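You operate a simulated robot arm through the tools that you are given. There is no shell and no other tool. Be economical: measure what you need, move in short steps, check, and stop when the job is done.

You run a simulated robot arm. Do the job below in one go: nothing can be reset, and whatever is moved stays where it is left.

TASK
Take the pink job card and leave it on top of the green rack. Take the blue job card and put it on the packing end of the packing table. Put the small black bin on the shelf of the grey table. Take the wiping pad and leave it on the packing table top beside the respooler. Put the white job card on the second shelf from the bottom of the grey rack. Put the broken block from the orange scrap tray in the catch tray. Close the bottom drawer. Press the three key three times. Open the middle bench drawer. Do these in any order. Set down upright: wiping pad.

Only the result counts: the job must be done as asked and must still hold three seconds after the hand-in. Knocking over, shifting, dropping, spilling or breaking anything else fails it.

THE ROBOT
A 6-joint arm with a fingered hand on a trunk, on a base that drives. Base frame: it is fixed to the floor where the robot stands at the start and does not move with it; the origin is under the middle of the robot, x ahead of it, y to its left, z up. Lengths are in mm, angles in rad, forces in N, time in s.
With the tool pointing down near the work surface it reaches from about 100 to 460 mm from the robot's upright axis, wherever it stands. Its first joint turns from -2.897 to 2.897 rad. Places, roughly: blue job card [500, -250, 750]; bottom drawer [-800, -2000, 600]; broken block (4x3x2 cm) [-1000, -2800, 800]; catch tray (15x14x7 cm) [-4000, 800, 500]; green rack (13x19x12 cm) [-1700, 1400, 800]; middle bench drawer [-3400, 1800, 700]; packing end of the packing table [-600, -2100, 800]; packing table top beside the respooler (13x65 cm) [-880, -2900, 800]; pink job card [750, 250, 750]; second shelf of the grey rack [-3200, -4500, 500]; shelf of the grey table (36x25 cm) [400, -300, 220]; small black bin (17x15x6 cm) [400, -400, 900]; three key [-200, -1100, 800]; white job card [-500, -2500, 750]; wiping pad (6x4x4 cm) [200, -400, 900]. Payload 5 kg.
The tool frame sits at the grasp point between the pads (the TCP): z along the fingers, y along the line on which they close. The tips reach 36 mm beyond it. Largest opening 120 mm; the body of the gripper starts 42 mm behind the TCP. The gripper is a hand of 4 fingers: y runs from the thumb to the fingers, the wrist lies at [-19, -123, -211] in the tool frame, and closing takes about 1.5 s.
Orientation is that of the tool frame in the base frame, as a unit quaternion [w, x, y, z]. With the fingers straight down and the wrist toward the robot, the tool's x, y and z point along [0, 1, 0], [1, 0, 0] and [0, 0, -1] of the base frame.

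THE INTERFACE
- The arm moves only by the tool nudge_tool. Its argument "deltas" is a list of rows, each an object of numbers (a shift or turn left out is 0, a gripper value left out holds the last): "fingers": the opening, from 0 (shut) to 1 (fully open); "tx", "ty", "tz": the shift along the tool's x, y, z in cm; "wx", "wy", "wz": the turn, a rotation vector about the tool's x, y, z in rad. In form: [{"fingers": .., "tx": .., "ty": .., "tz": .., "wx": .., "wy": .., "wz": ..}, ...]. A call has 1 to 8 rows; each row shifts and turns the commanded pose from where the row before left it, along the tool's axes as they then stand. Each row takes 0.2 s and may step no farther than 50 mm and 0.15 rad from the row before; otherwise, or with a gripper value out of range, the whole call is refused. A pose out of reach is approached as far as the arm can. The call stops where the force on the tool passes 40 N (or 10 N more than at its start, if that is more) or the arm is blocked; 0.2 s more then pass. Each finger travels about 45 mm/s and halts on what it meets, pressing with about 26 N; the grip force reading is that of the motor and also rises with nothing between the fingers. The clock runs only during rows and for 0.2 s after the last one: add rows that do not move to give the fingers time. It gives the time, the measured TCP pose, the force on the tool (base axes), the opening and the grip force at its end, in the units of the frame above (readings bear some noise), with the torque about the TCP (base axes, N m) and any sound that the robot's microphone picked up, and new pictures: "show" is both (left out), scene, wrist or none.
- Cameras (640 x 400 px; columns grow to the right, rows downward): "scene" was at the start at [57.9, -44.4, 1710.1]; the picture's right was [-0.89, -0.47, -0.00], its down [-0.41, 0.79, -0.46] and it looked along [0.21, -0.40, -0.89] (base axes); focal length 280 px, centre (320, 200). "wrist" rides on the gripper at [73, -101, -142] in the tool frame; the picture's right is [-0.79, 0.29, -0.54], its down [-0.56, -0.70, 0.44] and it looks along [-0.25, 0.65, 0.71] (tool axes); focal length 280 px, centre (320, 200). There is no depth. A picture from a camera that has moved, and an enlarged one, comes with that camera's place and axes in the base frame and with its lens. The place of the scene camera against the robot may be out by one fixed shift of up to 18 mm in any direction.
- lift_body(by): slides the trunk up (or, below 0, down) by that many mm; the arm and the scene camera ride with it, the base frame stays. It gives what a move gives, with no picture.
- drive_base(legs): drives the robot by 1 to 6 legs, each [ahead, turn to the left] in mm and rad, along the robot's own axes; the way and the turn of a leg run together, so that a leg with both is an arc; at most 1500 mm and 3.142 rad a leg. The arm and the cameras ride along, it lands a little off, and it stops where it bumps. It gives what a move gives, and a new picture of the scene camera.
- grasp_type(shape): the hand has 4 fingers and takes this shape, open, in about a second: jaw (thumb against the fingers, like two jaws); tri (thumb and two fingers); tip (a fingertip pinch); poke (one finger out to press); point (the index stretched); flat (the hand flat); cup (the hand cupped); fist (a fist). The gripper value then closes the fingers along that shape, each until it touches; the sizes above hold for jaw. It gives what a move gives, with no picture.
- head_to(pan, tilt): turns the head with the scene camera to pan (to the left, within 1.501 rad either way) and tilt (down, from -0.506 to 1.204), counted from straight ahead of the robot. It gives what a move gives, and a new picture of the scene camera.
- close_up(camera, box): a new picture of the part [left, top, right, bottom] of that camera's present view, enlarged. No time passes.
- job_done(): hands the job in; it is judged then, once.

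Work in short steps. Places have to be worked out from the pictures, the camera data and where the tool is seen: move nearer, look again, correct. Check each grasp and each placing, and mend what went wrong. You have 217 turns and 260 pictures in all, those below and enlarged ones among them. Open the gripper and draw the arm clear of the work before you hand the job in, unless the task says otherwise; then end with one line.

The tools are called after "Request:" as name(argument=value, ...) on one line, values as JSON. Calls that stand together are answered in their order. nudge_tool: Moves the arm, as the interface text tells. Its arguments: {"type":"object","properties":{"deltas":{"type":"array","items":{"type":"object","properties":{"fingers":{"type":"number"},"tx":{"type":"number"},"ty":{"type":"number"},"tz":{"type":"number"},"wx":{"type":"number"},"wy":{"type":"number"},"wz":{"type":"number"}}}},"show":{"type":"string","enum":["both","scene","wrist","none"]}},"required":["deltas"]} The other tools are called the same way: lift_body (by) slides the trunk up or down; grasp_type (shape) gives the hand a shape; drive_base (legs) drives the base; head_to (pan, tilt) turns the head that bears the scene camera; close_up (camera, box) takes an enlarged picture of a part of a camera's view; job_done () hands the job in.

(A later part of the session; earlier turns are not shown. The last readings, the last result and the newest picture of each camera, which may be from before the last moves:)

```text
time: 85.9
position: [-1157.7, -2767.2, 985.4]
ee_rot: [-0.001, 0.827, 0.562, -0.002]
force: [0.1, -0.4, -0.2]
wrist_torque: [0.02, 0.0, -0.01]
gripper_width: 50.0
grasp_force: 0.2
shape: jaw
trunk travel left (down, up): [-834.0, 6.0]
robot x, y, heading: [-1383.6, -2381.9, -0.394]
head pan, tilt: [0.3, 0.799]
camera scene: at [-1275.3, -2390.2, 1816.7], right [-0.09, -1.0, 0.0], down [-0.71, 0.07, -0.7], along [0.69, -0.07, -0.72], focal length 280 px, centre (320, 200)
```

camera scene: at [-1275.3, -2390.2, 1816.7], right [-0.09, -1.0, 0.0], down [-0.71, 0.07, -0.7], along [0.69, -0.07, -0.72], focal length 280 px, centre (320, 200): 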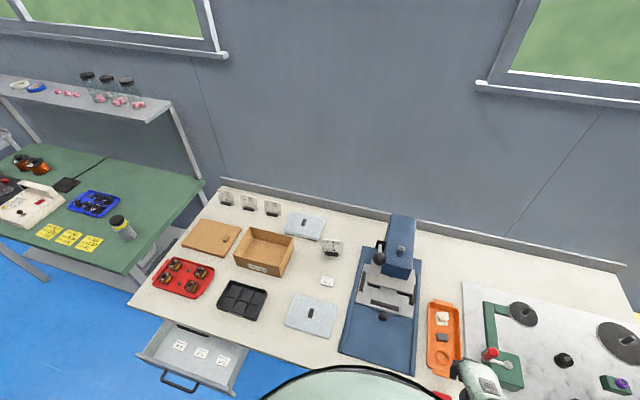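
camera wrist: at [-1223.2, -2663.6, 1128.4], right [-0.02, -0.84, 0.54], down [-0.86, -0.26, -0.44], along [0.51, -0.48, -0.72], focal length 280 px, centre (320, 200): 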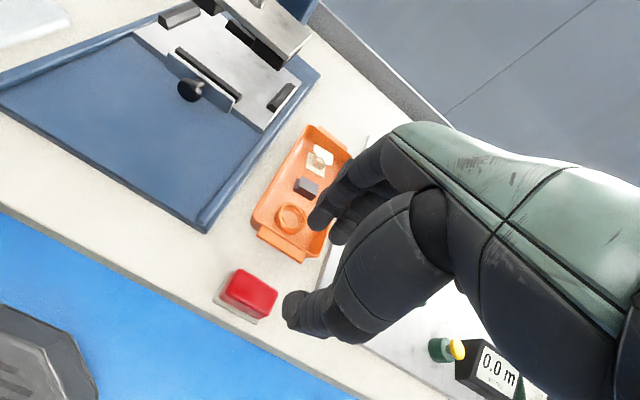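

The dark cracked block is my target later. The white card (by the press) lies deep on the table behind the open drawer, so I'll close that bottom drawer first. Back out and move left to stand before it.

Request:
drive_base(legs=[[-260, 0], [0, 1.565], [830, 0], [0, -1.57]])

Request:
head_to(pan=-0.4, tilt=0.9)

```text
time: 101.4
position: [-1062.6, -1917.4, 985.0]
ee_rot: [0.0, 0.842, 0.54, -0.002]
force: [-0.2, -0.2, 0.7]
wrist_torque: [0.02, -0.01, 0.02]
gripper_width: 49.9
grasp_force: 0.0
shape: jaw
trunk travel left (down, up): [-834.0, 6.0]
robot x, y, heading: [-1265.2, -1521.0, -0.445]
head pan, tilt: [0.3, 0.799]
camera scene: at [-1159.5, -1535.0, 1816.7], right [-0.14, -0.99, 0.0], down [-0.71, 0.1, -0.7], along [0.69, -0.1, -0.72], focal length 280 px, centre (320, 200)
```

scene: 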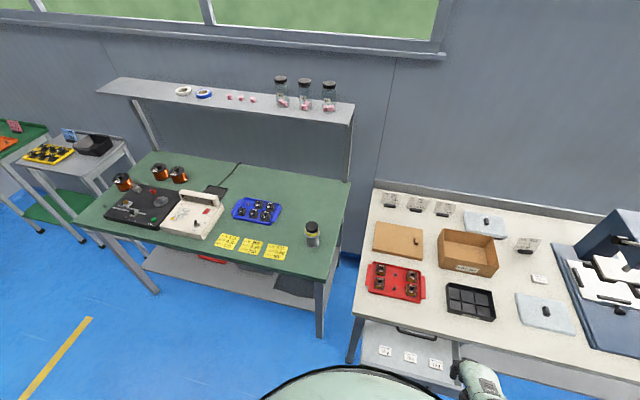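

```text
time: 102.5
position: [-1061.6, -1916.9, 985.1]
ee_rot: [-0.001, 0.842, 0.539, -0.003]
force: [0.1, 0.0, -0.3]
wrist_torque: [-0.03, 0.01, -0.02]
gripper_width: 50.2
grasp_force: 0.1
shape: jaw
trunk travel left (down, up): [-834.0, 6.0]
robot x, y, heading: [-1265.2, -1523.8, -0.446]
head pan, tilt: [-0.4, 0.901]
camera scene: at [-1189.1, -1579.8, 1808.8], right [-0.75, -0.66, 0.0], down [-0.52, 0.59, -0.62], along [0.41, -0.46, -0.78], focal length 280 px, centre (320, 200)
```

scene: 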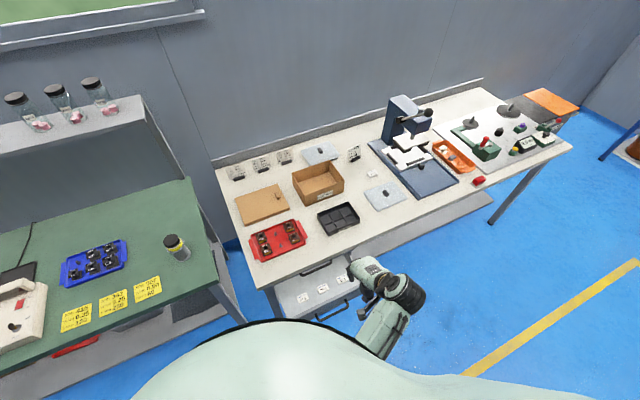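

The hand is right before the drawer. Back 110 mm, then lower the trunk to drawer height and look.

Request:
drive_base(legs=[[-110, 0.04]])

Request:
lift_body(by=-260)

Request:
nudge_tool(deltas=[{"wx": -0.14, "fingers": 0}, {"wx": -0.14}, {"wx": -0.14}, {"wx": -0.14}, {"wx": -0.14}, {}, {}], show="both")

```text
time: 103.7
position: [-1146.8, -1863.1, 984.9]
ee_rot: [-0.002, 0.832, 0.555, -0.003]
force: [0.5, -0.1, 0.1]
wrist_torque: [0.02, -0.02, 0.02]
gripper_width: 50.1
grasp_force: 0.1
shape: jaw
trunk travel left (down, up): [-834.0, 6.0]
robot x, y, heading: [-1363.0, -1476.4, -0.407]
head pan, tilt: [-0.4, 0.901]
camera scene: at [-1286.8, -1531.3, 1808.7], right [-0.72, -0.69, 0.0], down [-0.54, 0.57, -0.62], along [0.43, -0.45, -0.78], focal length 280 px, centre (320, 200)
```

scene: 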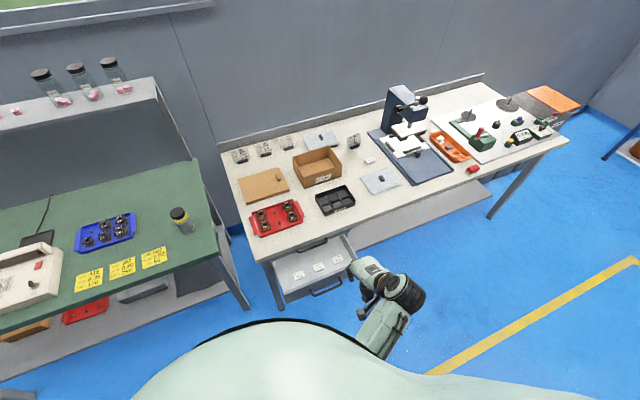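

```text
time: 106.4
position: [-1147.6, -1861.9, 725.7]
ee_rot: [0.0, 0.832, 0.555, -0.003]
force: [-0.1, 0.5, -0.7]
wrist_torque: [0.03, -0.01, 0.02]
gripper_width: 50.0
grasp_force: 0.0
shape: jaw
trunk travel left (down, up): [-574.0, 266.0]
robot x, y, heading: [-1366.3, -1482.1, -0.408]
head pan, tilt: [-0.4, 0.901]
```

```text
time: 108.0
position: [-1146.9, -1862.6, 725.2]
ee_rot: [0.285, 0.781, 0.523, 0.188]
force: [0.2, 0.6, 1.2]
wrist_torque: [-0.02, -0.03, -0.02]
gripper_width: 0.0
grasp_force: 25.9
shape: jaw
trunk travel left (down, up): [-574.0, 266.0]
robot x, y, heading: [-1364.9, -1476.7, -0.41]
head pan, tilt: [-0.4, 0.901]
camera scene: at [-1288.1, -1530.8, 1548.8], right [-0.72, -0.69, 0.0], down [-0.54, 0.57, -0.62], along [0.43, -0.45, -0.78], focal length 280 px, centre (320, 200)
camera wrist: at [-1275.0, -1733.2, 769.3], right [-0.42, -0.68, 0.6], down [-0.45, -0.42, -0.79], along [0.79, -0.6, -0.13], focal length 280 px, centre (320, 200)
```

scene: 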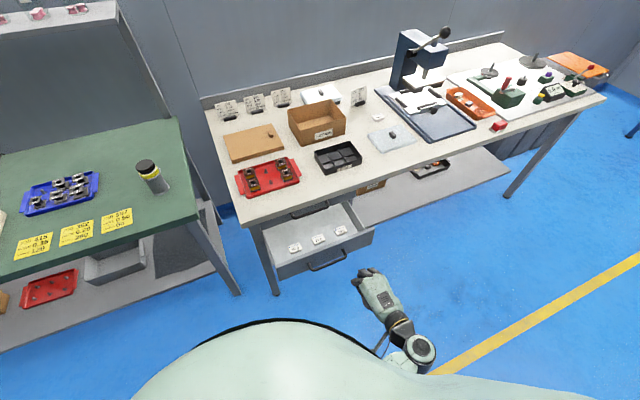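
wrist: 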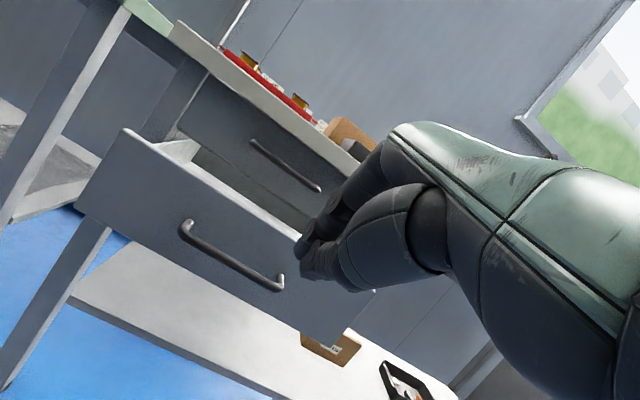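

Clear view: the open drawer's front spans z≈570–670, handle near z≈624. Lower 65 mm, tilt the closed fingers further forward and drive up close.

Request:
lift_body(by=-65)

Request:
nudge_tool(deltas=[{"wx": -0.15}, {"wx": -0.15, "tx": 1}, {"tx": 1}, {}], show="none")

Request:
drive_base(legs=[[60, 0.01]])

Request:
nudge_tool(deltas=[{}], show="wrist")

```text
time: 109.0
position: [-1147.4, -1864.0, 659.6]
ee_rot: [0.284, 0.781, 0.523, 0.188]
force: [0.0, 0.0, 0.7]
wrist_torque: [-0.01, 0.0, 0.01]
gripper_width: 0.0
grasp_force: 26.3
shape: jaw
trunk travel left (down, up): [-509.0, 331.0]
robot x, y, heading: [-1368.6, -1478.1, -0.403]
head pan, tilt: [-0.4, 0.901]
```

```text
time: 110.0
position: [-1139.9, -1845.1, 660.9]
ee_rot: [0.398, 0.73, 0.489, 0.264]
force: [0.2, -0.1, -0.4]
wrist_torque: [-0.03, 0.03, 0.0]
gripper_width: 0.1
grasp_force: 25.9
shape: jaw
trunk travel left (down, up): [-509.0, 331.0]
robot x, y, heading: [-1366.1, -1475.8, -0.405]
head pan, tilt: [-0.4, 0.901]
```

```text
time: 111.0
position: [-1080.4, -1865.8, 659.4]
ee_rot: [0.396, 0.728, 0.493, 0.265]
force: [0.4, -0.1, -0.5]
wrist_torque: [0.01, 0.0, 0.0]
gripper_width: 0.0
grasp_force: 26.0
shape: jaw
trunk travel left (down, up): [-509.0, 331.0]
robot x, y, heading: [-1310.4, -1500.0, -0.405]
head pan, tilt: [-0.4, 0.901]
camera scene: at [-1230.8, -1553.9, 1483.6], right [-0.72, -0.7, 0.0], down [-0.55, 0.56, -0.62], along [0.43, -0.44, -0.78], focal length 280 px, centre (320, 200)
```

scene: 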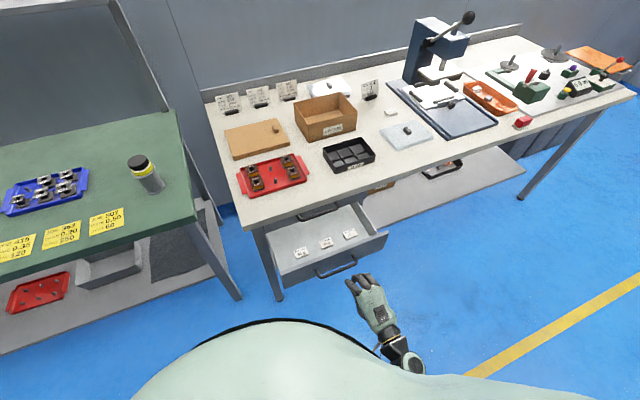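

```text
time: 111.4
position: [-1081.0, -1867.0, 660.4]
ee_rot: [0.396, 0.728, 0.493, 0.266]
force: [-0.4, 1.1, 0.4]
wrist_torque: [0.02, -0.04, -0.01]
gripper_width: 0.0
grasp_force: 25.6
shape: jaw
trunk travel left (down, up): [-509.0, 331.0]
robot x, y, heading: [-1309.2, -1500.8, -0.397]
head pan, tilt: [-0.4, 0.901]
camera wrist: at [-1215.3, -1735.4, 652.9], right [-0.57, -0.62, 0.54], down [-0.22, -0.52, -0.83], along [0.79, -0.59, 0.16], focal length 280 px, centre (320, 200)
```

wrist: 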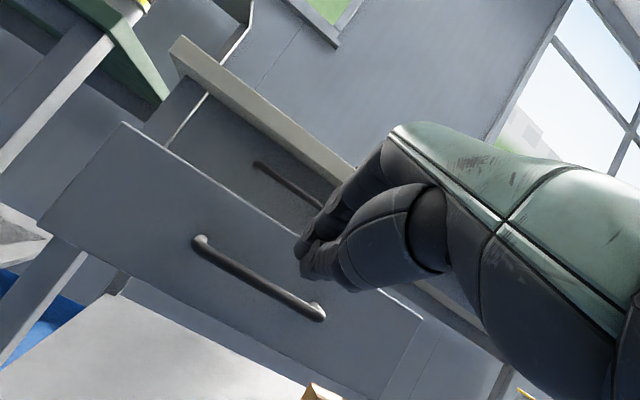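

Fingertips are just before the drawer front. Push forward along the table's depth direction in small steps.

Request:
nudge_tool(deltas=[{"ty": 0.82, "tz": 1.26}, {"ty": 0.82, "tz": 1.26}, {"ty": 0.82, "tz": 1.26}, {"ty": 0.82, "tz": 1.26}, {"ty": 0.82, "tz": 1.26}, {"ty": 0.82, "tz": 1.26}, {}], show="wrist")

```text
time: 113.0
position: [-997.5, -1899.9, 661.0]
ee_rot: [0.397, 0.727, 0.492, 0.266]
force: [-0.9, 0.0, 0.2]
wrist_torque: [-0.02, -0.02, -0.02]
gripper_width: 0.2
grasp_force: 26.1
shape: jaw
trunk travel left (down, up): [-509.0, 331.0]
robot x, y, heading: [-1309.3, -1502.9, -0.4]
head pan, tilt: [-0.4, 0.901]
camera wrist: at [-1131.9, -1769.0, 652.9], right [-0.57, -0.62, 0.54], down [-0.22, -0.52, -0.83], along [0.79, -0.59, 0.16], focal length 280 px, centre (320, 200)
```

wrist: 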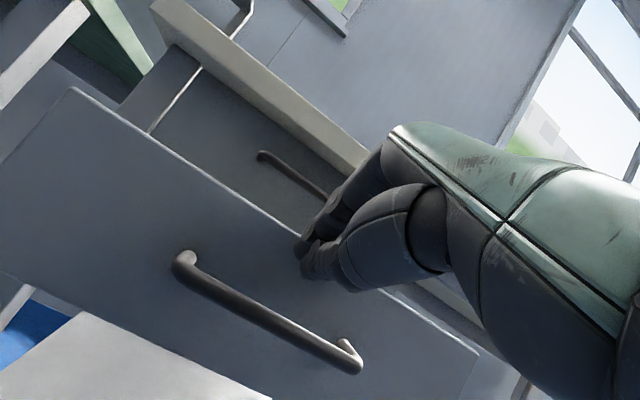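

Request:
nudge_tool(deltas=[{"ty": -0.84, "tz": 0.55}, {"ty": 0.6, "tz": 0.92}, {"ty": 0.6, "tz": 0.92}, {"ty": 0.6, "tz": 0.92}, {"ty": 0.6, "tz": 0.92}, {"ty": 0.6, "tz": 0.92}, {}], show="wrist")

```text
time: 114.6
position: [-947.1, -1918.6, 650.2]
ee_rot: [0.396, 0.728, 0.493, 0.266]
force: [0.0, 0.7, 0.3]
wrist_torque: [0.06, 0.02, 0.0]
gripper_width: 0.2
grasp_force: 25.7
shape: jaw
trunk travel left (down, up): [-509.0, 331.0]
robot x, y, heading: [-1312.3, -1496.9, -0.399]
head pan, tilt: [-0.4, 0.901]
camera wrist: at [-1080.5, -1789.1, 642.9], right [-0.57, -0.62, 0.54], down [-0.22, -0.52, -0.83], along [0.79, -0.59, 0.16], focal length 280 px, centre (320, 200)
```

wrist: 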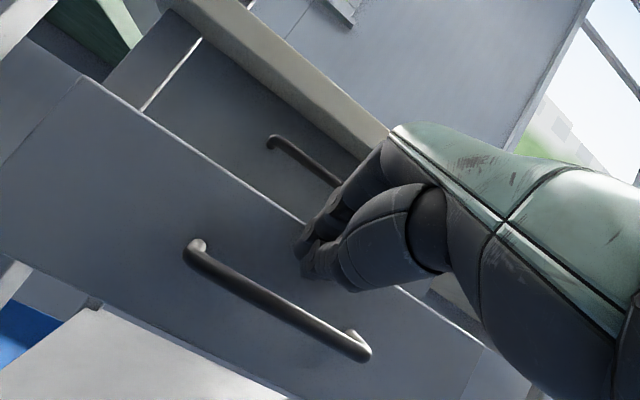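

The drawer is moving with the fingers. Keep pushing.

Request:
nudge_tool(deltas=[{"ty": 0.65, "tz": 1.0}, {"ty": 0.65, "tz": 1.0}, {"ty": 0.65, "tz": 1.0}, {"ty": 0.65, "tz": 1.0}, {"ty": 0.65, "tz": 1.0}, {"ty": 0.65, "tz": 1.0}, {}], show="wrist")

```text
time: 116.2
position: [-878.9, -1945.5, 651.0]
ee_rot: [0.397, 0.728, 0.492, 0.266]
force: [0.1, 0.3, 0.1]
wrist_torque: [0.04, -0.04, -0.02]
gripper_width: 0.0
grasp_force: 25.9
shape: jaw
trunk travel left (down, up): [-509.0, 331.0]
robot x, y, heading: [-1310.4, -1499.2, -0.396]
head pan, tilt: [-0.4, 0.901]
camera wrist: at [-1013.0, -1815.7, 643.2], right [-0.57, -0.62, 0.54], down [-0.22, -0.52, -0.83], along [0.79, -0.59, 0.16], focal length 280 px, centre (320, 200)
```

wrist: 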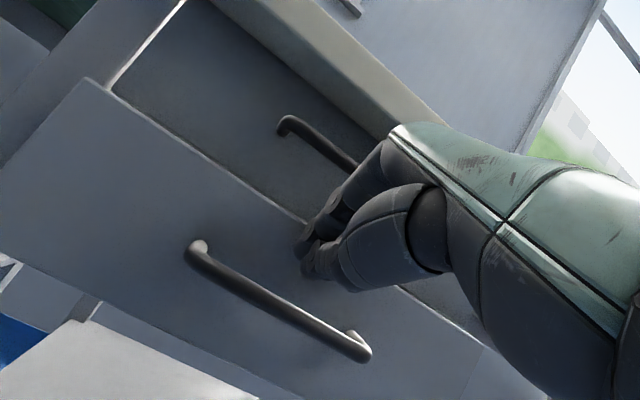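

Request:
nudge_tool(deltas=[{"ty": 0.55, "tz": 0.84}, {"ty": 0.55, "tz": 0.84}, {"ty": 0.55, "tz": 0.84}, {"ty": 0.55, "tz": 0.84}, {"ty": 0.55, "tz": 0.84}, {}], show="wrist")

```text
time: 117.4
position: [-846.0, -1961.8, 649.2]
ee_rot: [0.394, 0.73, 0.49, 0.268]
force: [-26.6, 13.9, 11.1]
wrist_torque: [0.09, 0.1, 0.16]
gripper_width: 0.1
grasp_force: 25.9
shape: jaw
trunk travel left (down, up): [-509.0, 331.0]
robot x, y, heading: [-1314.9, -1499.7, -0.404]
head pan, tilt: [-0.4, 0.901]
stopped in row 5: the force on the tool passed its limit at 46 N (the readings are from after the stop); the commanded pose is now the measured one
camera wrist: at [-979.1, -1829.9, 641.3], right [-0.57, -0.62, 0.53], down [-0.22, -0.51, -0.83], along [0.79, -0.59, 0.16], focal length 280 px, centre (320, 200)
```

wrist: 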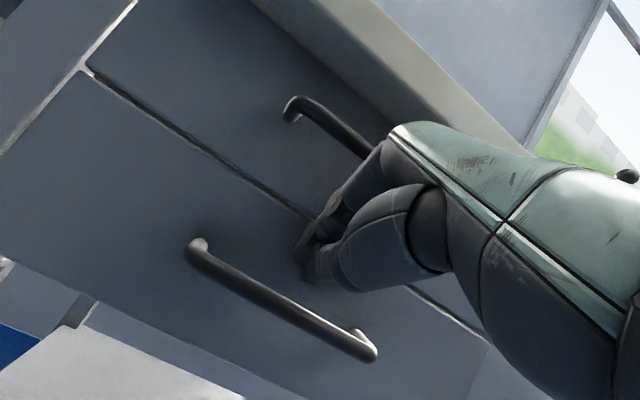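

The drawer is flush shut. Retract the fingers, then back off to test the forward reach in free space before going for the white card.

Request:
nudge_tool(deltas=[{"ty": -0.55, "tz": -0.84}, {"ty": -1.1, "tz": -1.7}, {"ty": -1.6, "tz": -2.5}, {"ty": -1.6, "tz": -2.5}, {"ty": -1.6, "tz": -2.5}, {"ty": -1.6, "tz": -2.5}, {}], show="wrist")

Request:
drive_base(legs=[[-250, 0]])

Request:
nudge_tool(deltas=[{"wx": 0.15, "fingers": 0.4}, {"wx": 0.15}, {"wx": 0.15}, {"wx": 0.15}, {"wx": 0.15}, {"wx": 0.15}, {"wx": 0.1}, {}], show="none")

```text
time: 119.0
position: [-980.9, -1907.5, 650.0]
ee_rot: [0.395, 0.729, 0.491, 0.266]
force: [0.3, -0.8, 0.1]
wrist_torque: [0.01, -0.02, -0.05]
gripper_width: 0.3
grasp_force: 26.6
shape: jaw
trunk travel left (down, up): [-509.0, 331.0]
robot x, y, heading: [-1314.7, -1498.4, -0.395]
head pan, tilt: [-0.4, 0.901]
camera wrist: at [-1114.2, -1776.3, 642.8], right [-0.57, -0.62, 0.54], down [-0.22, -0.51, -0.83], along [0.79, -0.59, 0.16], focal length 280 px, centre (320, 200)
```

wrist: 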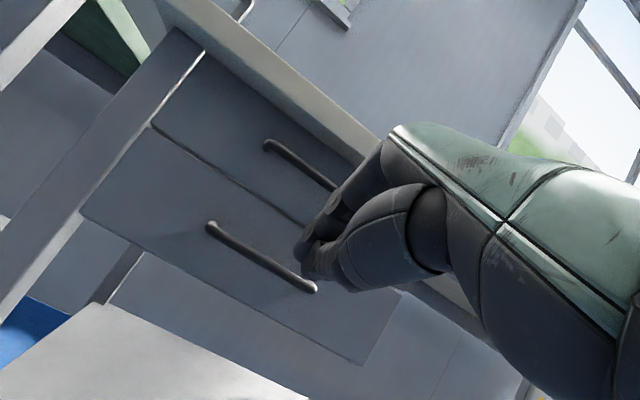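

```text
time: 120.9
position: [-1211.7, -1808.9, 648.3]
ee_rot: [0.394, 0.729, 0.492, 0.267]
force: [-0.3, 0.4, -0.4]
wrist_torque: [-0.01, -0.01, -0.04]
gripper_width: 0.0
grasp_force: 26.1
shape: jaw
trunk travel left (down, up): [-509.0, 331.0]
robot x, y, heading: [-1541.1, -1396.9, -0.391]
head pan, tilt: [-0.4, 0.901]
camera scene: at [-1466.0, -1455.1, 1483.9], right [-0.71, -0.7, 0.0], down [-0.55, 0.56, -0.62], along [0.44, -0.44, -0.78], focal length 280 px, centre (320, 200)
```

scene: 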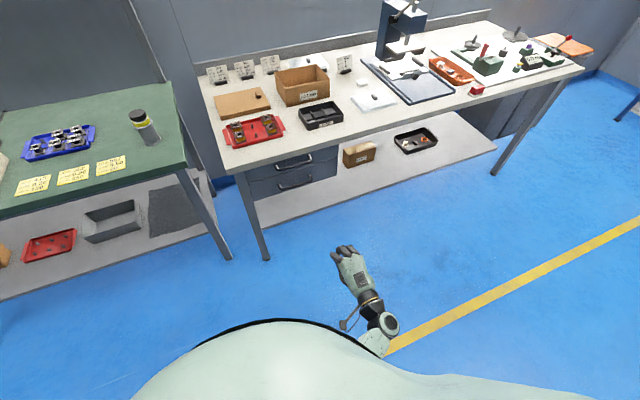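

```text
time: 122.7
position: [-1211.4, -1808.2, 649.9]
ee_rot: [-0.003, 0.829, 0.56, -0.001]
force: [0.5, -0.4, 1.0]
wrist_torque: [-0.04, -0.01, 0.01]
gripper_width: 47.8
grasp_force: 0.0
shape: jaw
trunk travel left (down, up): [-509.0, 331.0]
robot x, y, heading: [-1539.5, -1402.8, -0.397]
head pan, tilt: [-0.4, 0.901]
```

Now test: raise the hand to z≈900 with the tool down and stretch forward in free air.

Request:
nudge_tool(deltas=[{"tz": -5}, {"tz": -5}, {"tz": -5}, {"tz": -5}, {"tz": -5}, {}], show="none")

Request:
nudge_tool(deltas=[{"ty": 4}, {"ty": 4}, {"ty": 4}, {"ty": 4}, {"ty": 4}, {"ty": 4}, {"ty": 4}, {}], show="none")

```text
time: 124.1
position: [-1208.2, -1811.7, 899.3]
ee_rot: [-0.002, 0.828, 0.56, -0.001]
force: [0.1, -0.5, 0.3]
wrist_torque: [-0.01, -0.01, 0.02]
gripper_width: 48.0
grasp_force: 0.1
shape: jaw
trunk travel left (down, up): [-509.0, 331.0]
robot x, y, heading: [-1547.4, -1402.6, -0.399]
head pan, tilt: [-0.4, 0.901]
```

```text
time: 125.9
position: [-949.6, -1910.5, 899.4]
ee_rot: [-0.004, 0.829, 0.56, -0.001]
force: [0.2, -1.0, 1.1]
wrist_torque: [-0.03, -0.06, -0.01]
gripper_width: 47.7
grasp_force: 0.1
shape: jaw
trunk travel left (down, up): [-509.0, 331.0]
robot x, y, heading: [-1545.1, -1399.9, -0.396]
head pan, tilt: [-0.4, 0.901]
```

Excellent: with the trunk lowered the arm reaches ~780 mm with tool down. Retract and raise, then drive to stand left-front of the white card.

Request:
nudge_tool(deltas=[{"ty": -4, "tz": -3}, {"ty": -5, "tz": -2}, {"ty": -5, "tz": -3}, {"ty": -5, "tz": -3}, {"ty": -4, "tz": -2}, {}], show="none")

Request:
drive_base(legs=[[0, -1.57], [416, 0], [0, 1.565], [500, 0]])

Request:
nudge_tool(deltas=[{}], show="wrist")

```text
refused: row 2 steps farther than a row can; nothing moved
```

```text
time: 140.4
position: [-605.9, -2445.9, 900.0]
ee_rot: [-0.003, 0.817, 0.577, -0.001]
force: [-0.1, -0.1, 0.4]
wrist_torque: [-0.01, 0.0, 0.0]
gripper_width: 47.8
grasp_force: 0.1
shape: jaw
trunk travel left (down, up): [-509.0, 331.0]
robot x, y, heading: [-1224.1, -1959.5, -0.351]
head pan, tilt: [-0.4, 0.901]
camera scene: at [-1139.3, -2010.2, 1483.7], right [-0.69, -0.73, 0.0], down [-0.57, 0.54, -0.62], along [0.45, -0.43, -0.78], focal length 280 px, centre (320, 200)
```

scene: 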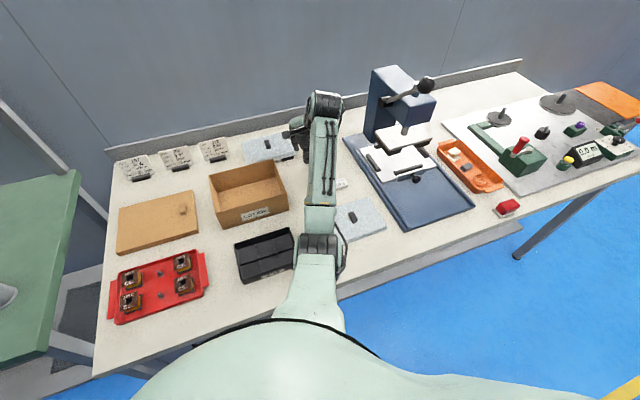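

```text
time: 140.8
position: [-608.0, -2445.4, 898.7]
ee_rot: [-0.003, 0.817, 0.576, -0.002]
force: [-0.1, 0.1, -0.1]
wrist_torque: [0.01, -0.01, 0.0]
gripper_width: 47.7
grasp_force: 0.0
shape: jaw
trunk travel left (down, up): [-509.0, 331.0]
robot x, y, heading: [-1225.4, -1956.0, -0.358]
head pan, tilt: [-0.4, 0.901]
camera wrist: at [-675.9, -2345.1, 1042.4], right [0.01, -0.84, 0.54], down [-0.85, -0.29, -0.44], along [0.53, -0.45, -0.72], focal length 280 px, centre (320, 200)
```

wrist: 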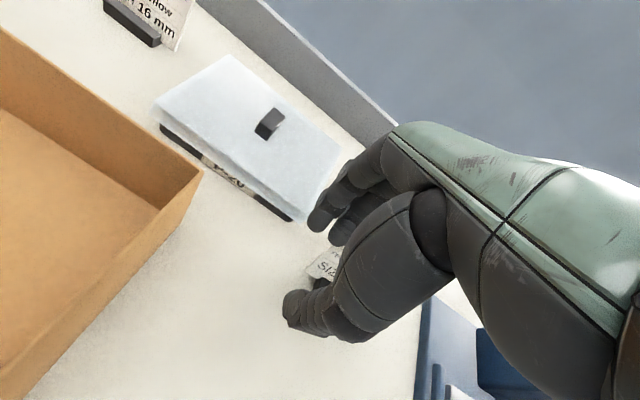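

The retract was refused and the base drove with the arm stretched, but forces stayed nil and nothing appears disturbed. I raise the hand to get a clear view of the white card; from now on I'll chain moves carefully.

Request:
nudge_tool(deltas=[{"tz": -4}, {"tz": -4}, {"tz": -4, "tx": 2}, {"tx": 3}, {}], show="both")

```text
time: 142.0
position: [-590.2, -2400.5, 1020.3]
ee_rot: [-0.004, 0.817, 0.577, 0.0]
force: [-0.2, 0.7, -0.8]
wrist_torque: [0.02, -0.03, 0.03]
gripper_width: 48.1
grasp_force: 0.1
shape: jaw
trunk travel left (down, up): [-509.0, 331.0]
robot x, y, heading: [-1220.0, -1959.4, -0.36]
head pan, tilt: [-0.4, 0.901]
camera scene: at [-1140.3, -2010.8, 1483.8], right [-0.69, -0.73, 0.0], down [-0.57, 0.54, -0.62], along [0.45, -0.43, -0.78], focal length 280 px, centre (320, 200)
camera wrist: at [-659.2, -2300.5, 1163.0], right [0.01, -0.84, 0.54], down [-0.85, -0.29, -0.44], along [0.53, -0.45, -0.72], focal length 280 px, centre (320, 200)
```

scene: 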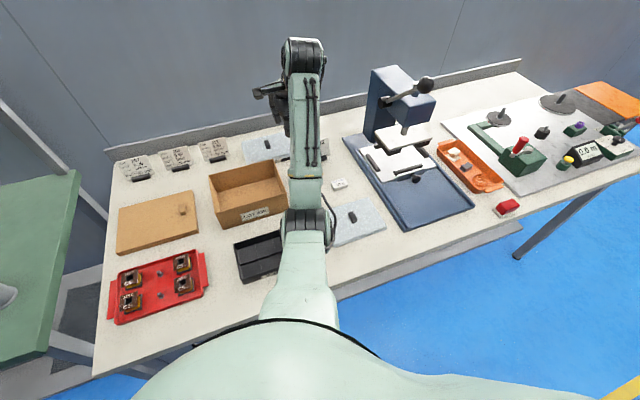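
wrist: 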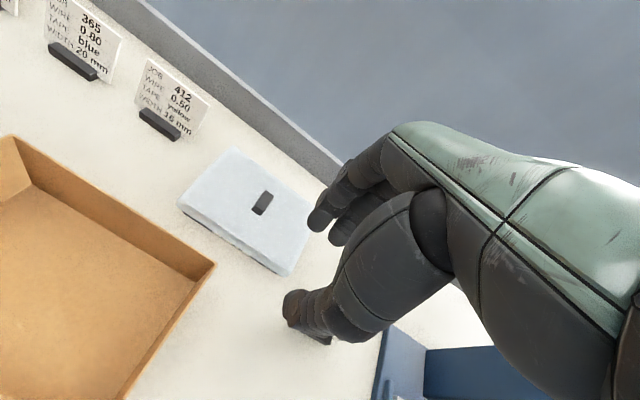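

Move the hand further left so the card comes into view.

Request:
nudge_tool(deltas=[{"tx": 4, "ty": -2}, {"tx": 4, "ty": -2}, {"ty": -4}, {"ty": -4}, {}], show="both")

```text
time: 143.2
position: [-652.5, -2297.1, 990.7]
ee_rot: [-0.002, 0.817, 0.577, 0.0]
force: [-1.0, 0.1, 0.3]
wrist_torque: [0.0, 0.02, 0.01]
gripper_width: 48.3
grasp_force: 0.0
shape: jaw
out of reach, approached as far as the arm can: row 3, 4
trunk travel left (down, up): [-509.0, 331.0]
robot x, y, heading: [-1219.6, -1958.8, -0.36]
head pan, tilt: [-0.4, 0.901]
camera scene: at [-1139.6, -2010.3, 1483.8], right [-0.69, -0.73, 0.0], down [-0.57, 0.54, -0.62], along [0.45, -0.43, -0.78], focal length 280 px, centre (320, 200)
camera wrist: at [-722.8, -2197.2, 1134.0], right [0.01, -0.84, 0.54], down [-0.85, -0.29, -0.44], along [0.53, -0.45, -0.72], focal length 280 px, centre (320, 200)
```

scene: 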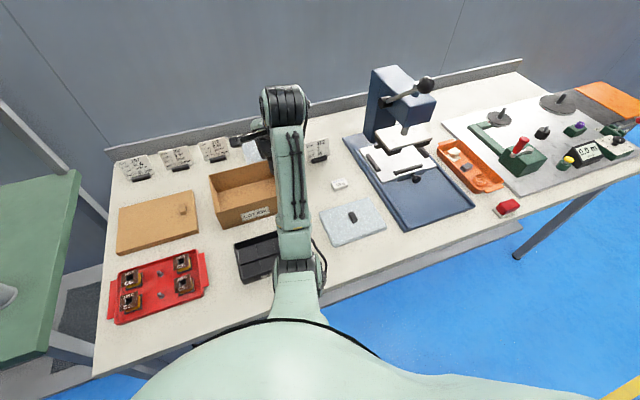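
wrist: 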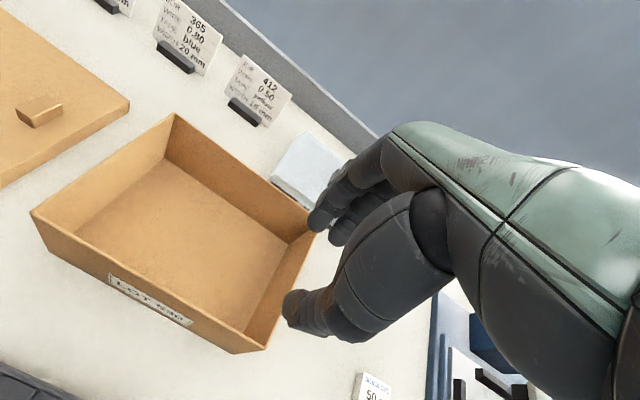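

Request:
close_up(camera="scene", box=[270, 110, 400, 210])

```text
4.00 times, centred on (335, 160) of scene
camera zoom: at [-1139.6, -2010.3, 1483.8], right [-0.69, -0.73, 0.0], down [-0.57, 0.54, -0.62], along [0.45, -0.43, -0.78], focal length 1120 px, centre (260, 360)
```

zoom: 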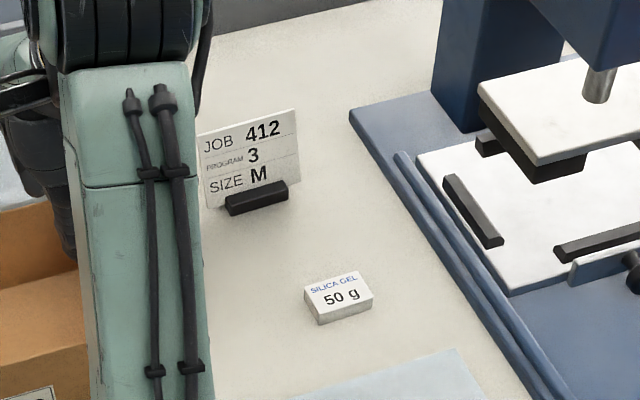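

The white job card "JOB 412 / PROGRAM 3 / SIZE M" stands at about (-609,-2512), parallel to the table, top near z≈880. Move above it with the fingers opened wider.

Request:
nudge_tool(deltas=[{"tz": -3, "fingers": 0.6, "wz": 0.058}, {"tx": -3.7, "ty": 2.2}, {"tx": -3.7, "ty": 2.2}, {"tx": -3.7, "ty": 2.2}, {"tx": -3.7, "ty": 2.2}, {}], show="both")

```text
time: 144.6
position: [-614.3, -2474.3, 1005.8]
ee_rot: [-0.003, 0.833, 0.553, -0.002]
force: [0.1, 0.5, 0.4]
wrist_torque: [-0.01, 0.02, -0.02]
gripper_width: 71.5
grasp_force: 0.0
shape: jaw
out of reach, approached as far as the arm can: row 1
trunk travel left (down, up): [-509.0, 331.0]
robot x, y, heading: [-1218.3, -1959.1, -0.356]
head pan, tilt: [-0.4, 0.901]
camera scene: at [-1139.7, -2008.9, 1483.8], right [-0.69, -0.73, 0.0], down [-0.57, 0.54, -0.62], along [0.45, -0.43, -0.78], focal length 280 px, centre (320, 200)
camera wrist: at [-677.4, -2370.5, 1148.4], right [-0.04, -0.84, 0.54], down [-0.87, -0.24, -0.44], along [0.5, -0.48, -0.72], focal length 280 px, centre (320, 200)
```

scene: 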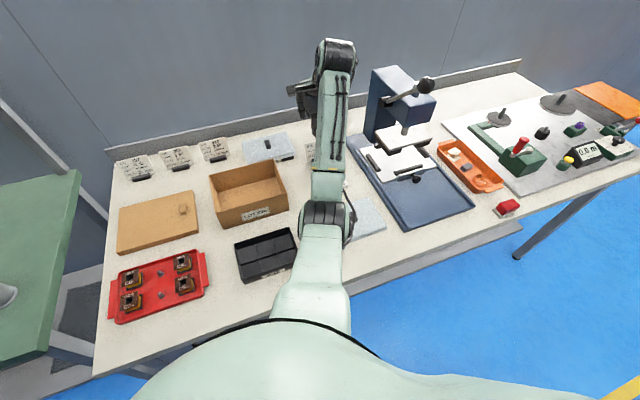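
wrist: 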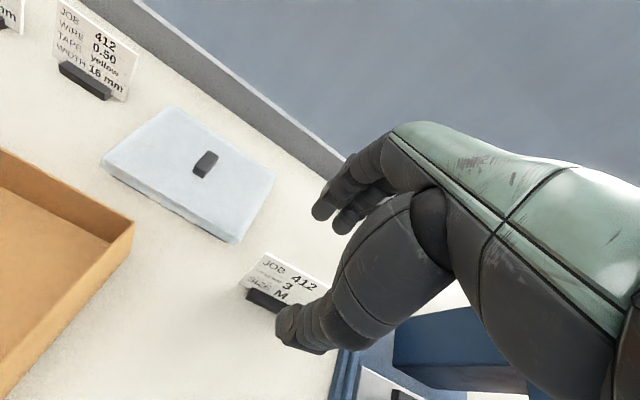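

The card is slightly right and beyond the tool; shift 29 mm each way and descend with a check.

Request:
nudge_tool(deltas=[{"tx": -2.9, "ty": 2.9}, {"tz": 3.5}, {"tz": 3}, {}], show="wrist")

```text
time: 145.6
position: [-601.3, -2511.9, 940.0]
ee_rot: [-0.003, 0.833, 0.553, -0.001]
force: [-0.1, -0.4, -0.2]
wrist_torque: [-0.02, -0.02, 0.02]
gripper_width: 71.6
grasp_force: 0.1
shape: jaw
trunk travel left (down, up): [-509.0, 331.0]
robot x, y, heading: [-1217.1, -1959.8, -0.361]
head pan, tilt: [-0.4, 0.901]
camera wrist: at [-663.6, -2408.4, 1082.8], right [-0.04, -0.84, 0.54], down [-0.87, -0.24, -0.44], along [0.5, -0.48, -0.72], focal length 280 px, centre (320, 200)
```

wrist: 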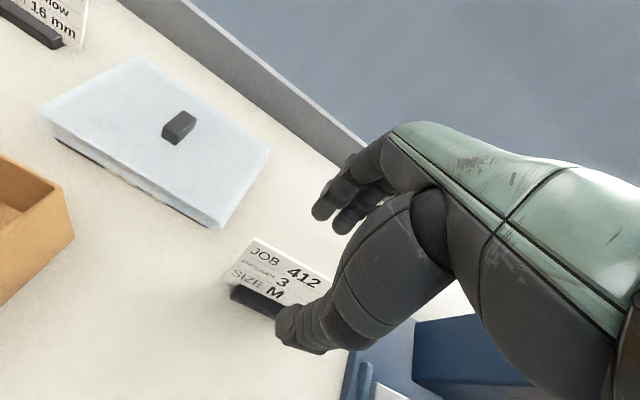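

Request:
nudge_tool(deltas=[{"ty": 0.8}, {"tz": 2}, {"tz": 2}, {"tz": 1.5}, {}], show="wrist")

```text
time: 146.8
position: [-594.8, -2516.0, 884.8]
ee_rot: [-0.003, 0.834, 0.552, -0.001]
force: [-0.4, -0.2, -0.6]
wrist_torque: [0.01, 0.02, -0.01]
gripper_width: 72.2
grasp_force: 0.1
shape: jaw
trunk travel left (down, up): [-509.0, 331.0]
robot x, y, heading: [-1224.2, -1957.2, -0.354]
head pan, tilt: [-0.4, 0.901]
camera wrist: at [-657.3, -2412.2, 1027.3], right [-0.04, -0.84, 0.54], down [-0.87, -0.24, -0.44], along [0.5, -0.48, -0.72], focal length 280 px, centre (320, 200)
```

wrist: 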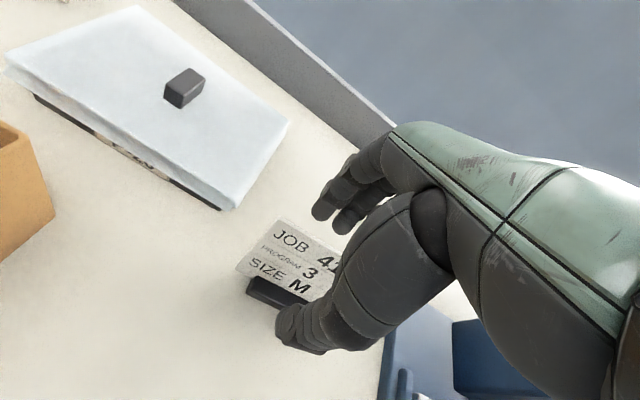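

The card is between thumb and fingers; close.

Request:
nudge_tool(deltas=[{"tz": 0.3, "fingers": 0}, {}, {}, {}, {}, {}, {}, {}], show="wrist")

```text
time: 148.6
position: [-593.7, -2515.7, 880.8]
ee_rot: [-0.003, 0.833, 0.553, -0.002]
force: [-0.3, 1.0, 1.0]
wrist_torque: [0.04, 0.05, 0.06]
gripper_width: 0.0
grasp_force: 25.8
shape: jaw
trunk travel left (down, up): [-509.0, 331.0]
robot x, y, heading: [-1218.9, -1960.5, -0.356]
head pan, tilt: [-0.4, 0.901]
camera wrist: at [-656.6, -2412.2, 1024.4], right [-0.04, -0.84, 0.54], down [-0.87, -0.24, -0.44], along [0.5, -0.48, -0.72], focal length 280 px, centre (320, 200)
```

wrist: 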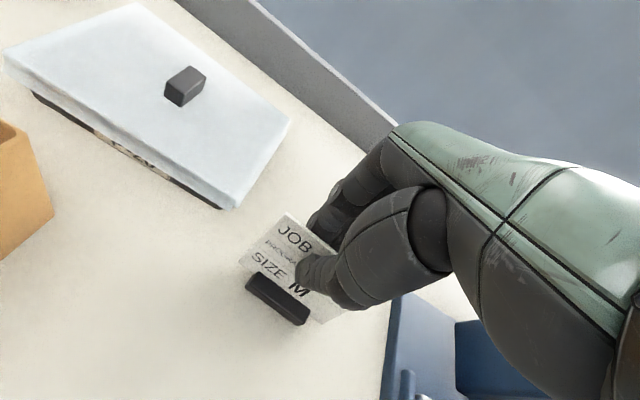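

Thumb is on the card face with fingers behind. Lift and check that it comes along.

Request:
nudge_tool(deltas=[{"tz": -1}, {"tz": -2}, {"tz": -3}, {"tz": -4}, {"tz": -3}, {}], show="wrist")

```text
time: 150.0
position: [-594.9, -2516.9, 1011.5]
ee_rot: [-0.004, 0.833, 0.553, -0.002]
force: [0.2, 0.1, -0.9]
wrist_torque: [0.0, 0.01, -0.03]
gripper_width: 0.0
grasp_force: 25.6
shape: jaw
trunk travel left (down, up): [-509.0, 331.0]
robot x, y, heading: [-1221.8, -1965.0, -0.355]
head pan, tilt: [-0.4, 0.901]
camera wrist: at [-657.4, -2412.8, 1155.3], right [-0.04, -0.84, 0.54], down [-0.87, -0.24, -0.44], along [0.5, -0.48, -0.72], focal length 280 px, centre (320, 200)
```

wrist: 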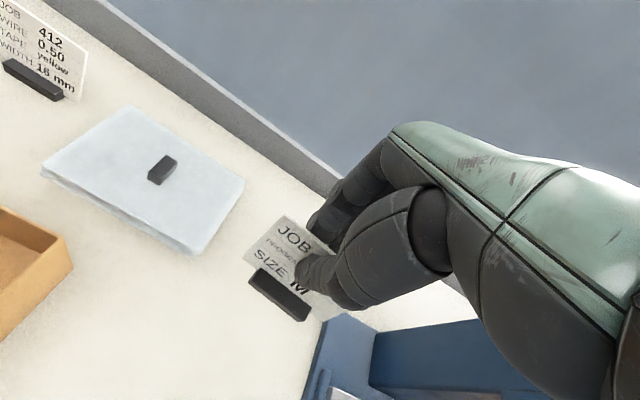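

Card is held. Back straight out, then retract the arm.

Request:
drive_base(legs=[[-500, 0]])

Request:
nudge_tool(deltas=[{"ty": -4}, {"ty": -4}, {"ty": -4}, {"ty": -4}, {"ty": -4}, {"ty": -4}, {}], show="wrist")

```text
time: 153.1
position: [-1060.6, -2343.9, 1013.3]
ee_rot: [-0.003, 0.834, 0.552, -0.001]
force: [-0.4, 0.1, 0.2]
wrist_torque: [-0.03, 0.0, -0.01]
gripper_width: 0.0
grasp_force: 25.6
shape: jaw
trunk travel left (down, up): [-509.0, 331.0]
robot x, y, heading: [-1685.0, -1788.7, -0.359]
head pan, tilt: [-0.4, 0.901]
camera scene: at [-1605.5, -1836.6, 1483.8], right [-0.69, -0.73, 0.0], down [-0.57, 0.54, -0.62], along [0.45, -0.43, -0.78], focal length 280 px, centre (320, 200)
```

scene: 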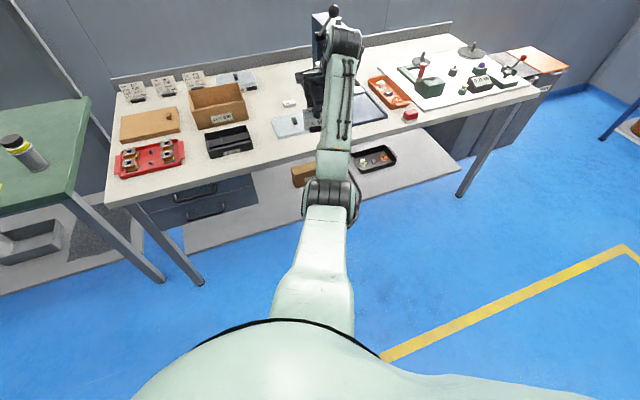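

```text
time: 154.7
position: [-1259.9, -2274.0, 980.0]
ee_rot: [-0.002, 0.833, 0.553, 0.0]
force: [-0.4, 0.1, -0.3]
wrist_torque: [0.0, 0.03, -0.01]
gripper_width: 0.1
grasp_force: 25.9
shape: jaw
out of reach, approached as far as the arm can: row 5, 6
trunk travel left (down, up): [-509.0, 331.0]
robot x, y, heading: [-1688.5, -1786.0, -0.365]
head pan, tilt: [-0.4, 0.901]
camera wrist: at [-1323.2, -2169.1, 1122.9], right [-0.04, -0.84, 0.54], down [-0.87, -0.24, -0.44], along [0.5, -0.49, -0.72], focal length 280 px, centre (320, 200)
```

wrist: 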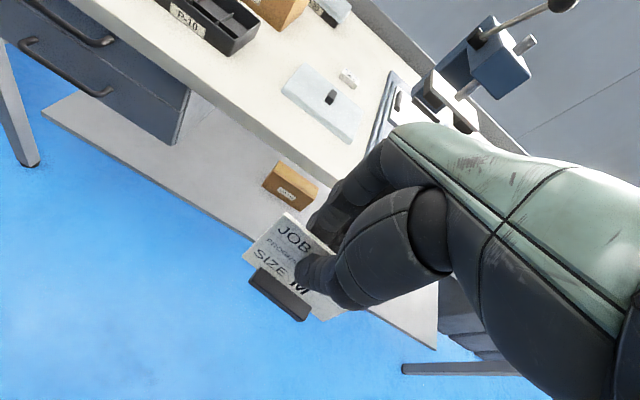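

Now drive toward the grey rack, facing it, and look.

Request:
drive_base(legs=[[0, -1.655], [1000, 0], [900, 0], [0, 0.045]])

Request:
head_to(pan=-0.3, tilt=0.55)

```text
time: 170.3
position: [-3024.4, -3886.0, 980.2]
ee_rot: [-0.001, 0.974, -0.226, 0.002]
force: [-0.2, -0.5, -0.6]
wrist_torque: [0.03, 0.0, 0.03]
gripper_width: 0.0
grasp_force: 26.1
shape: jaw
trunk travel left (down, up): [-509.0, 331.0]
robot x, y, heading: [-2516.2, -3485.3, -1.982]
head pan, tilt: [-0.4, 0.901]
camera scene: at [-2584.9, -3552.8, 1483.8], right [-0.69, 0.72, 0.0], down [0.57, 0.54, -0.62], along [-0.45, -0.43, -0.78], focal length 280 px, centre (320, 200)
```

scene: 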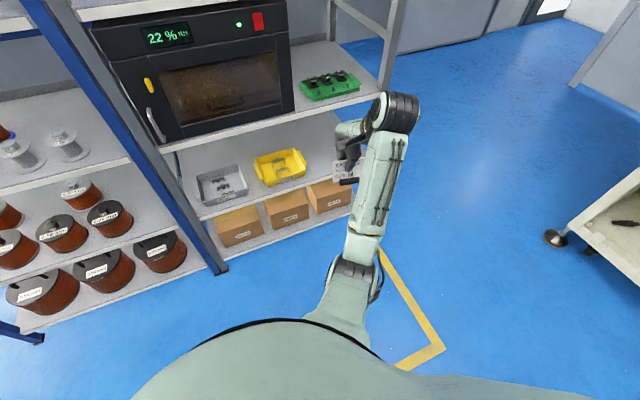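

```text
time: 171.2
position: [-3023.8, -3884.6, 979.9]
ee_rot: [-0.002, 0.974, -0.224, 0.001]
force: [-0.3, -0.4, -0.8]
wrist_torque: [0.0, 0.0, 0.0]
gripper_width: 0.1
grasp_force: 26.2
shape: jaw
trunk travel left (down, up): [-509.0, 331.0]
robot x, y, heading: [-2517.3, -3484.9, -1.984]
head pan, tilt: [-0.3, 0.55]
camera scene: at [-2589.0, -3568.4, 1513.0], right [-0.76, 0.65, 0.0], down [0.34, 0.4, -0.85], along [-0.55, -0.65, -0.52], focal length 280 px, centre (320, 200)
```

scene: 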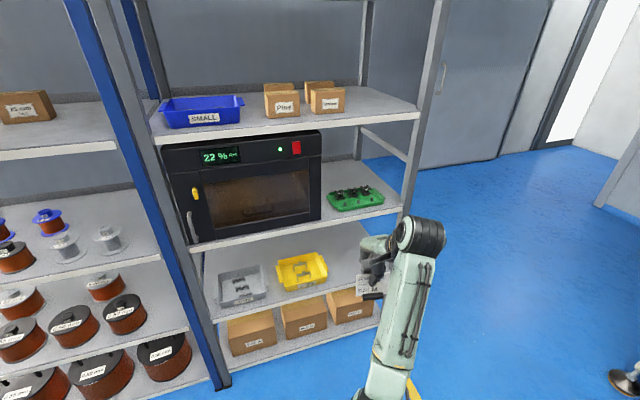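

The second shelf (z≈505) has free room to the right of the yellow bin, under a third shelf at ≈850. Sidestep right toward it, then lower the trunk.

Request:
drive_base(legs=[[0, -0.6], [312, 0], [0, 0.61]])

Request:
lift_body(by=-330)

Request:
nudge_tool(deltas=[{}], show="both")

```text
time: 177.3
position: [-3279.2, -4053.8, 980.2]
ee_rot: [-0.001, 0.976, -0.217, 0.001]
force: [0.3, -0.1, -1.4]
wrist_torque: [0.02, 0.02, 0.02]
gripper_width: 0.0
grasp_force: 26.0
shape: jaw
trunk travel left (down, up): [-509.0, 331.0]
robot x, y, heading: [-2777.1, -3648.6, -1.963]
head pan, tilt: [-0.3, 0.55]
camera scene: at [-2848.1, -3731.1, 1513.1], right [-0.77, 0.64, 0.0], down [0.33, 0.4, -0.85], along [-0.55, -0.66, -0.52], focal length 280 px, centre (320, 200)
```

scene: 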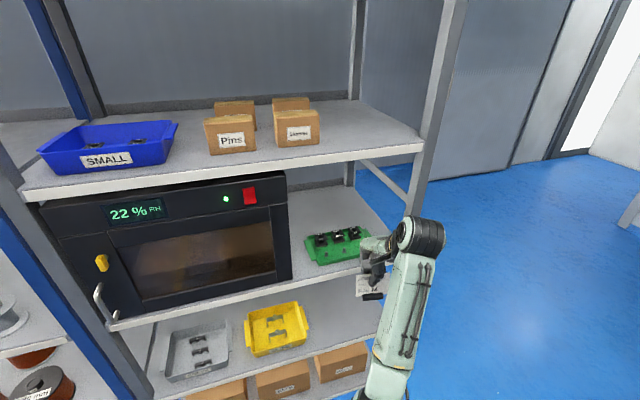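

```text
time: 180.6
position: [-3280.0, -4053.6, 650.0]
ee_rot: [-0.002, 0.976, -0.218, 0.002]
force: [0.4, 0.5, -0.1]
wrist_torque: [-0.01, -0.01, 0.0]
gripper_width: 0.0
grasp_force: 26.4
shape: jaw
trunk travel left (down, up): [-179.0, 661.0]
robot x, y, heading: [-2776.5, -3647.2, -1.967]
head pan, tilt: [-0.3, 0.55]
```

```text
time: 181.0
position: [-3280.5, -4053.1, 649.9]
ee_rot: [-0.001, 0.976, -0.217, 0.002]
force: [-0.8, -0.2, -0.5]
wrist_torque: [0.0, 0.02, -0.01]
gripper_width: 0.2
grasp_force: 26.4
shape: jaw
trunk travel left (down, up): [-179.0, 661.0]
robot x, y, heading: [-2777.2, -3648.5, -1.964]
head pan, tilt: [-0.3, 0.55]
camera scene: at [-2848.1, -3730.9, 1183.1], right [-0.77, 0.64, 0.0], down [0.33, 0.4, -0.85], along [-0.55, -0.66, -0.52], focal length 280 px, centre (320, 200)
camera wrist: at [-3170.3, -3995.8, 793.3], right [-0.84, 0.07, 0.54], down [-0.21, 0.87, -0.44], along [-0.5, -0.48, -0.72], focal length 280 px, centre (320, 200)
```

scene: 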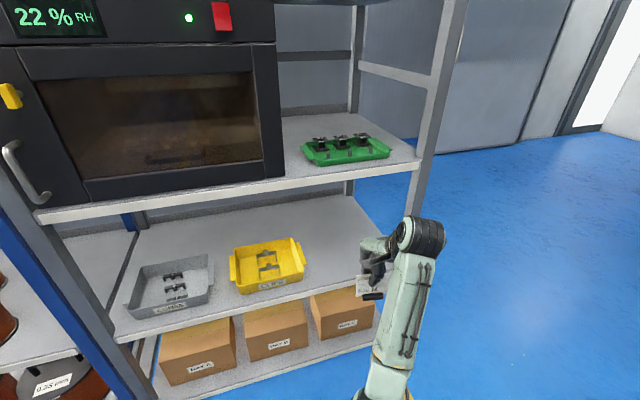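
wrist: 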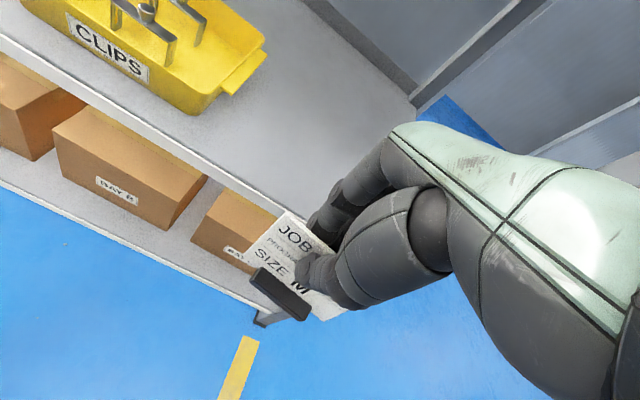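

Card foot hangs ~55 mm above the shelf, laterally right. Drive forward 150 mm so it goes over the shelf edge, then finish with the arm.

Request:
drive_base(legs=[[150, 0]])

Request:
nudge_tool(deltas=[{"ty": 1.5}, {"ty": 1.5}, {}], show="wrist")

```text
time: 182.4
position: [-3337.4, -4191.3, 649.9]
ee_rot: [-0.002, 0.976, -0.217, 0.002]
force: [0.0, 0.3, 0.4]
wrist_torque: [0.02, 0.06, 0.01]
gripper_width: 0.0
grasp_force: 26.1
shape: jaw
trunk travel left (down, up): [-179.0, 661.0]
robot x, y, heading: [-2836.6, -3781.6, -1.966]
head pan, tilt: [-0.3, 0.55]
camera scene: at [-2905.3, -3868.5, 1183.0], right [-0.77, 0.64, 0.0], down [0.33, 0.4, -0.85], along [-0.55, -0.66, -0.52], focal length 280 px, centre (320, 200)
```

scene: 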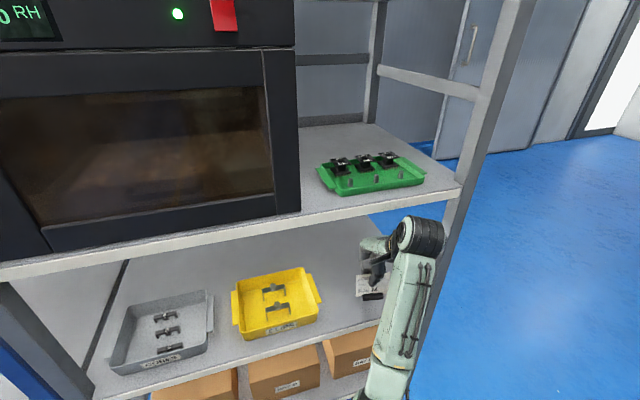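

```text
time: 183.2
position: [-3351.3, -4216.7, 650.7]
ee_rot: [-0.001, 0.976, -0.217, 0.001]
force: [0.0, -0.5, -0.4]
wrist_torque: [0.01, 0.01, 0.03]
gripper_width: 0.0
grasp_force: 25.9
shape: jaw
trunk travel left (down, up): [-179.0, 661.0]
robot x, y, heading: [-2832.9, -3783.0, -1.964]
head pan, tilt: [-0.3, 0.55]
camera wrist: at [-3240.2, -4159.8, 793.9], right [-0.84, 0.07, 0.54], down [-0.21, 0.87, -0.44], along [-0.5, -0.48, -0.72], focal length 280 px, centre (320, 200)
```

wrist: 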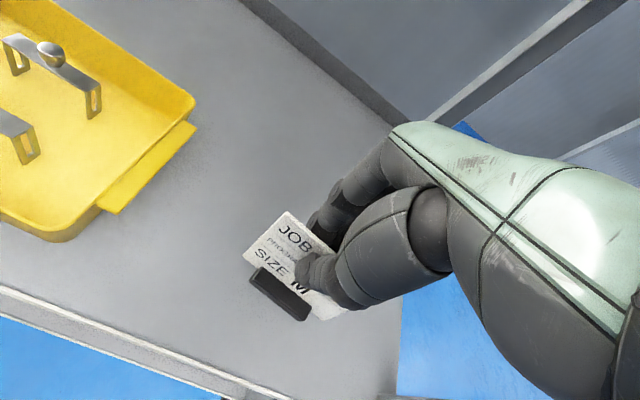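

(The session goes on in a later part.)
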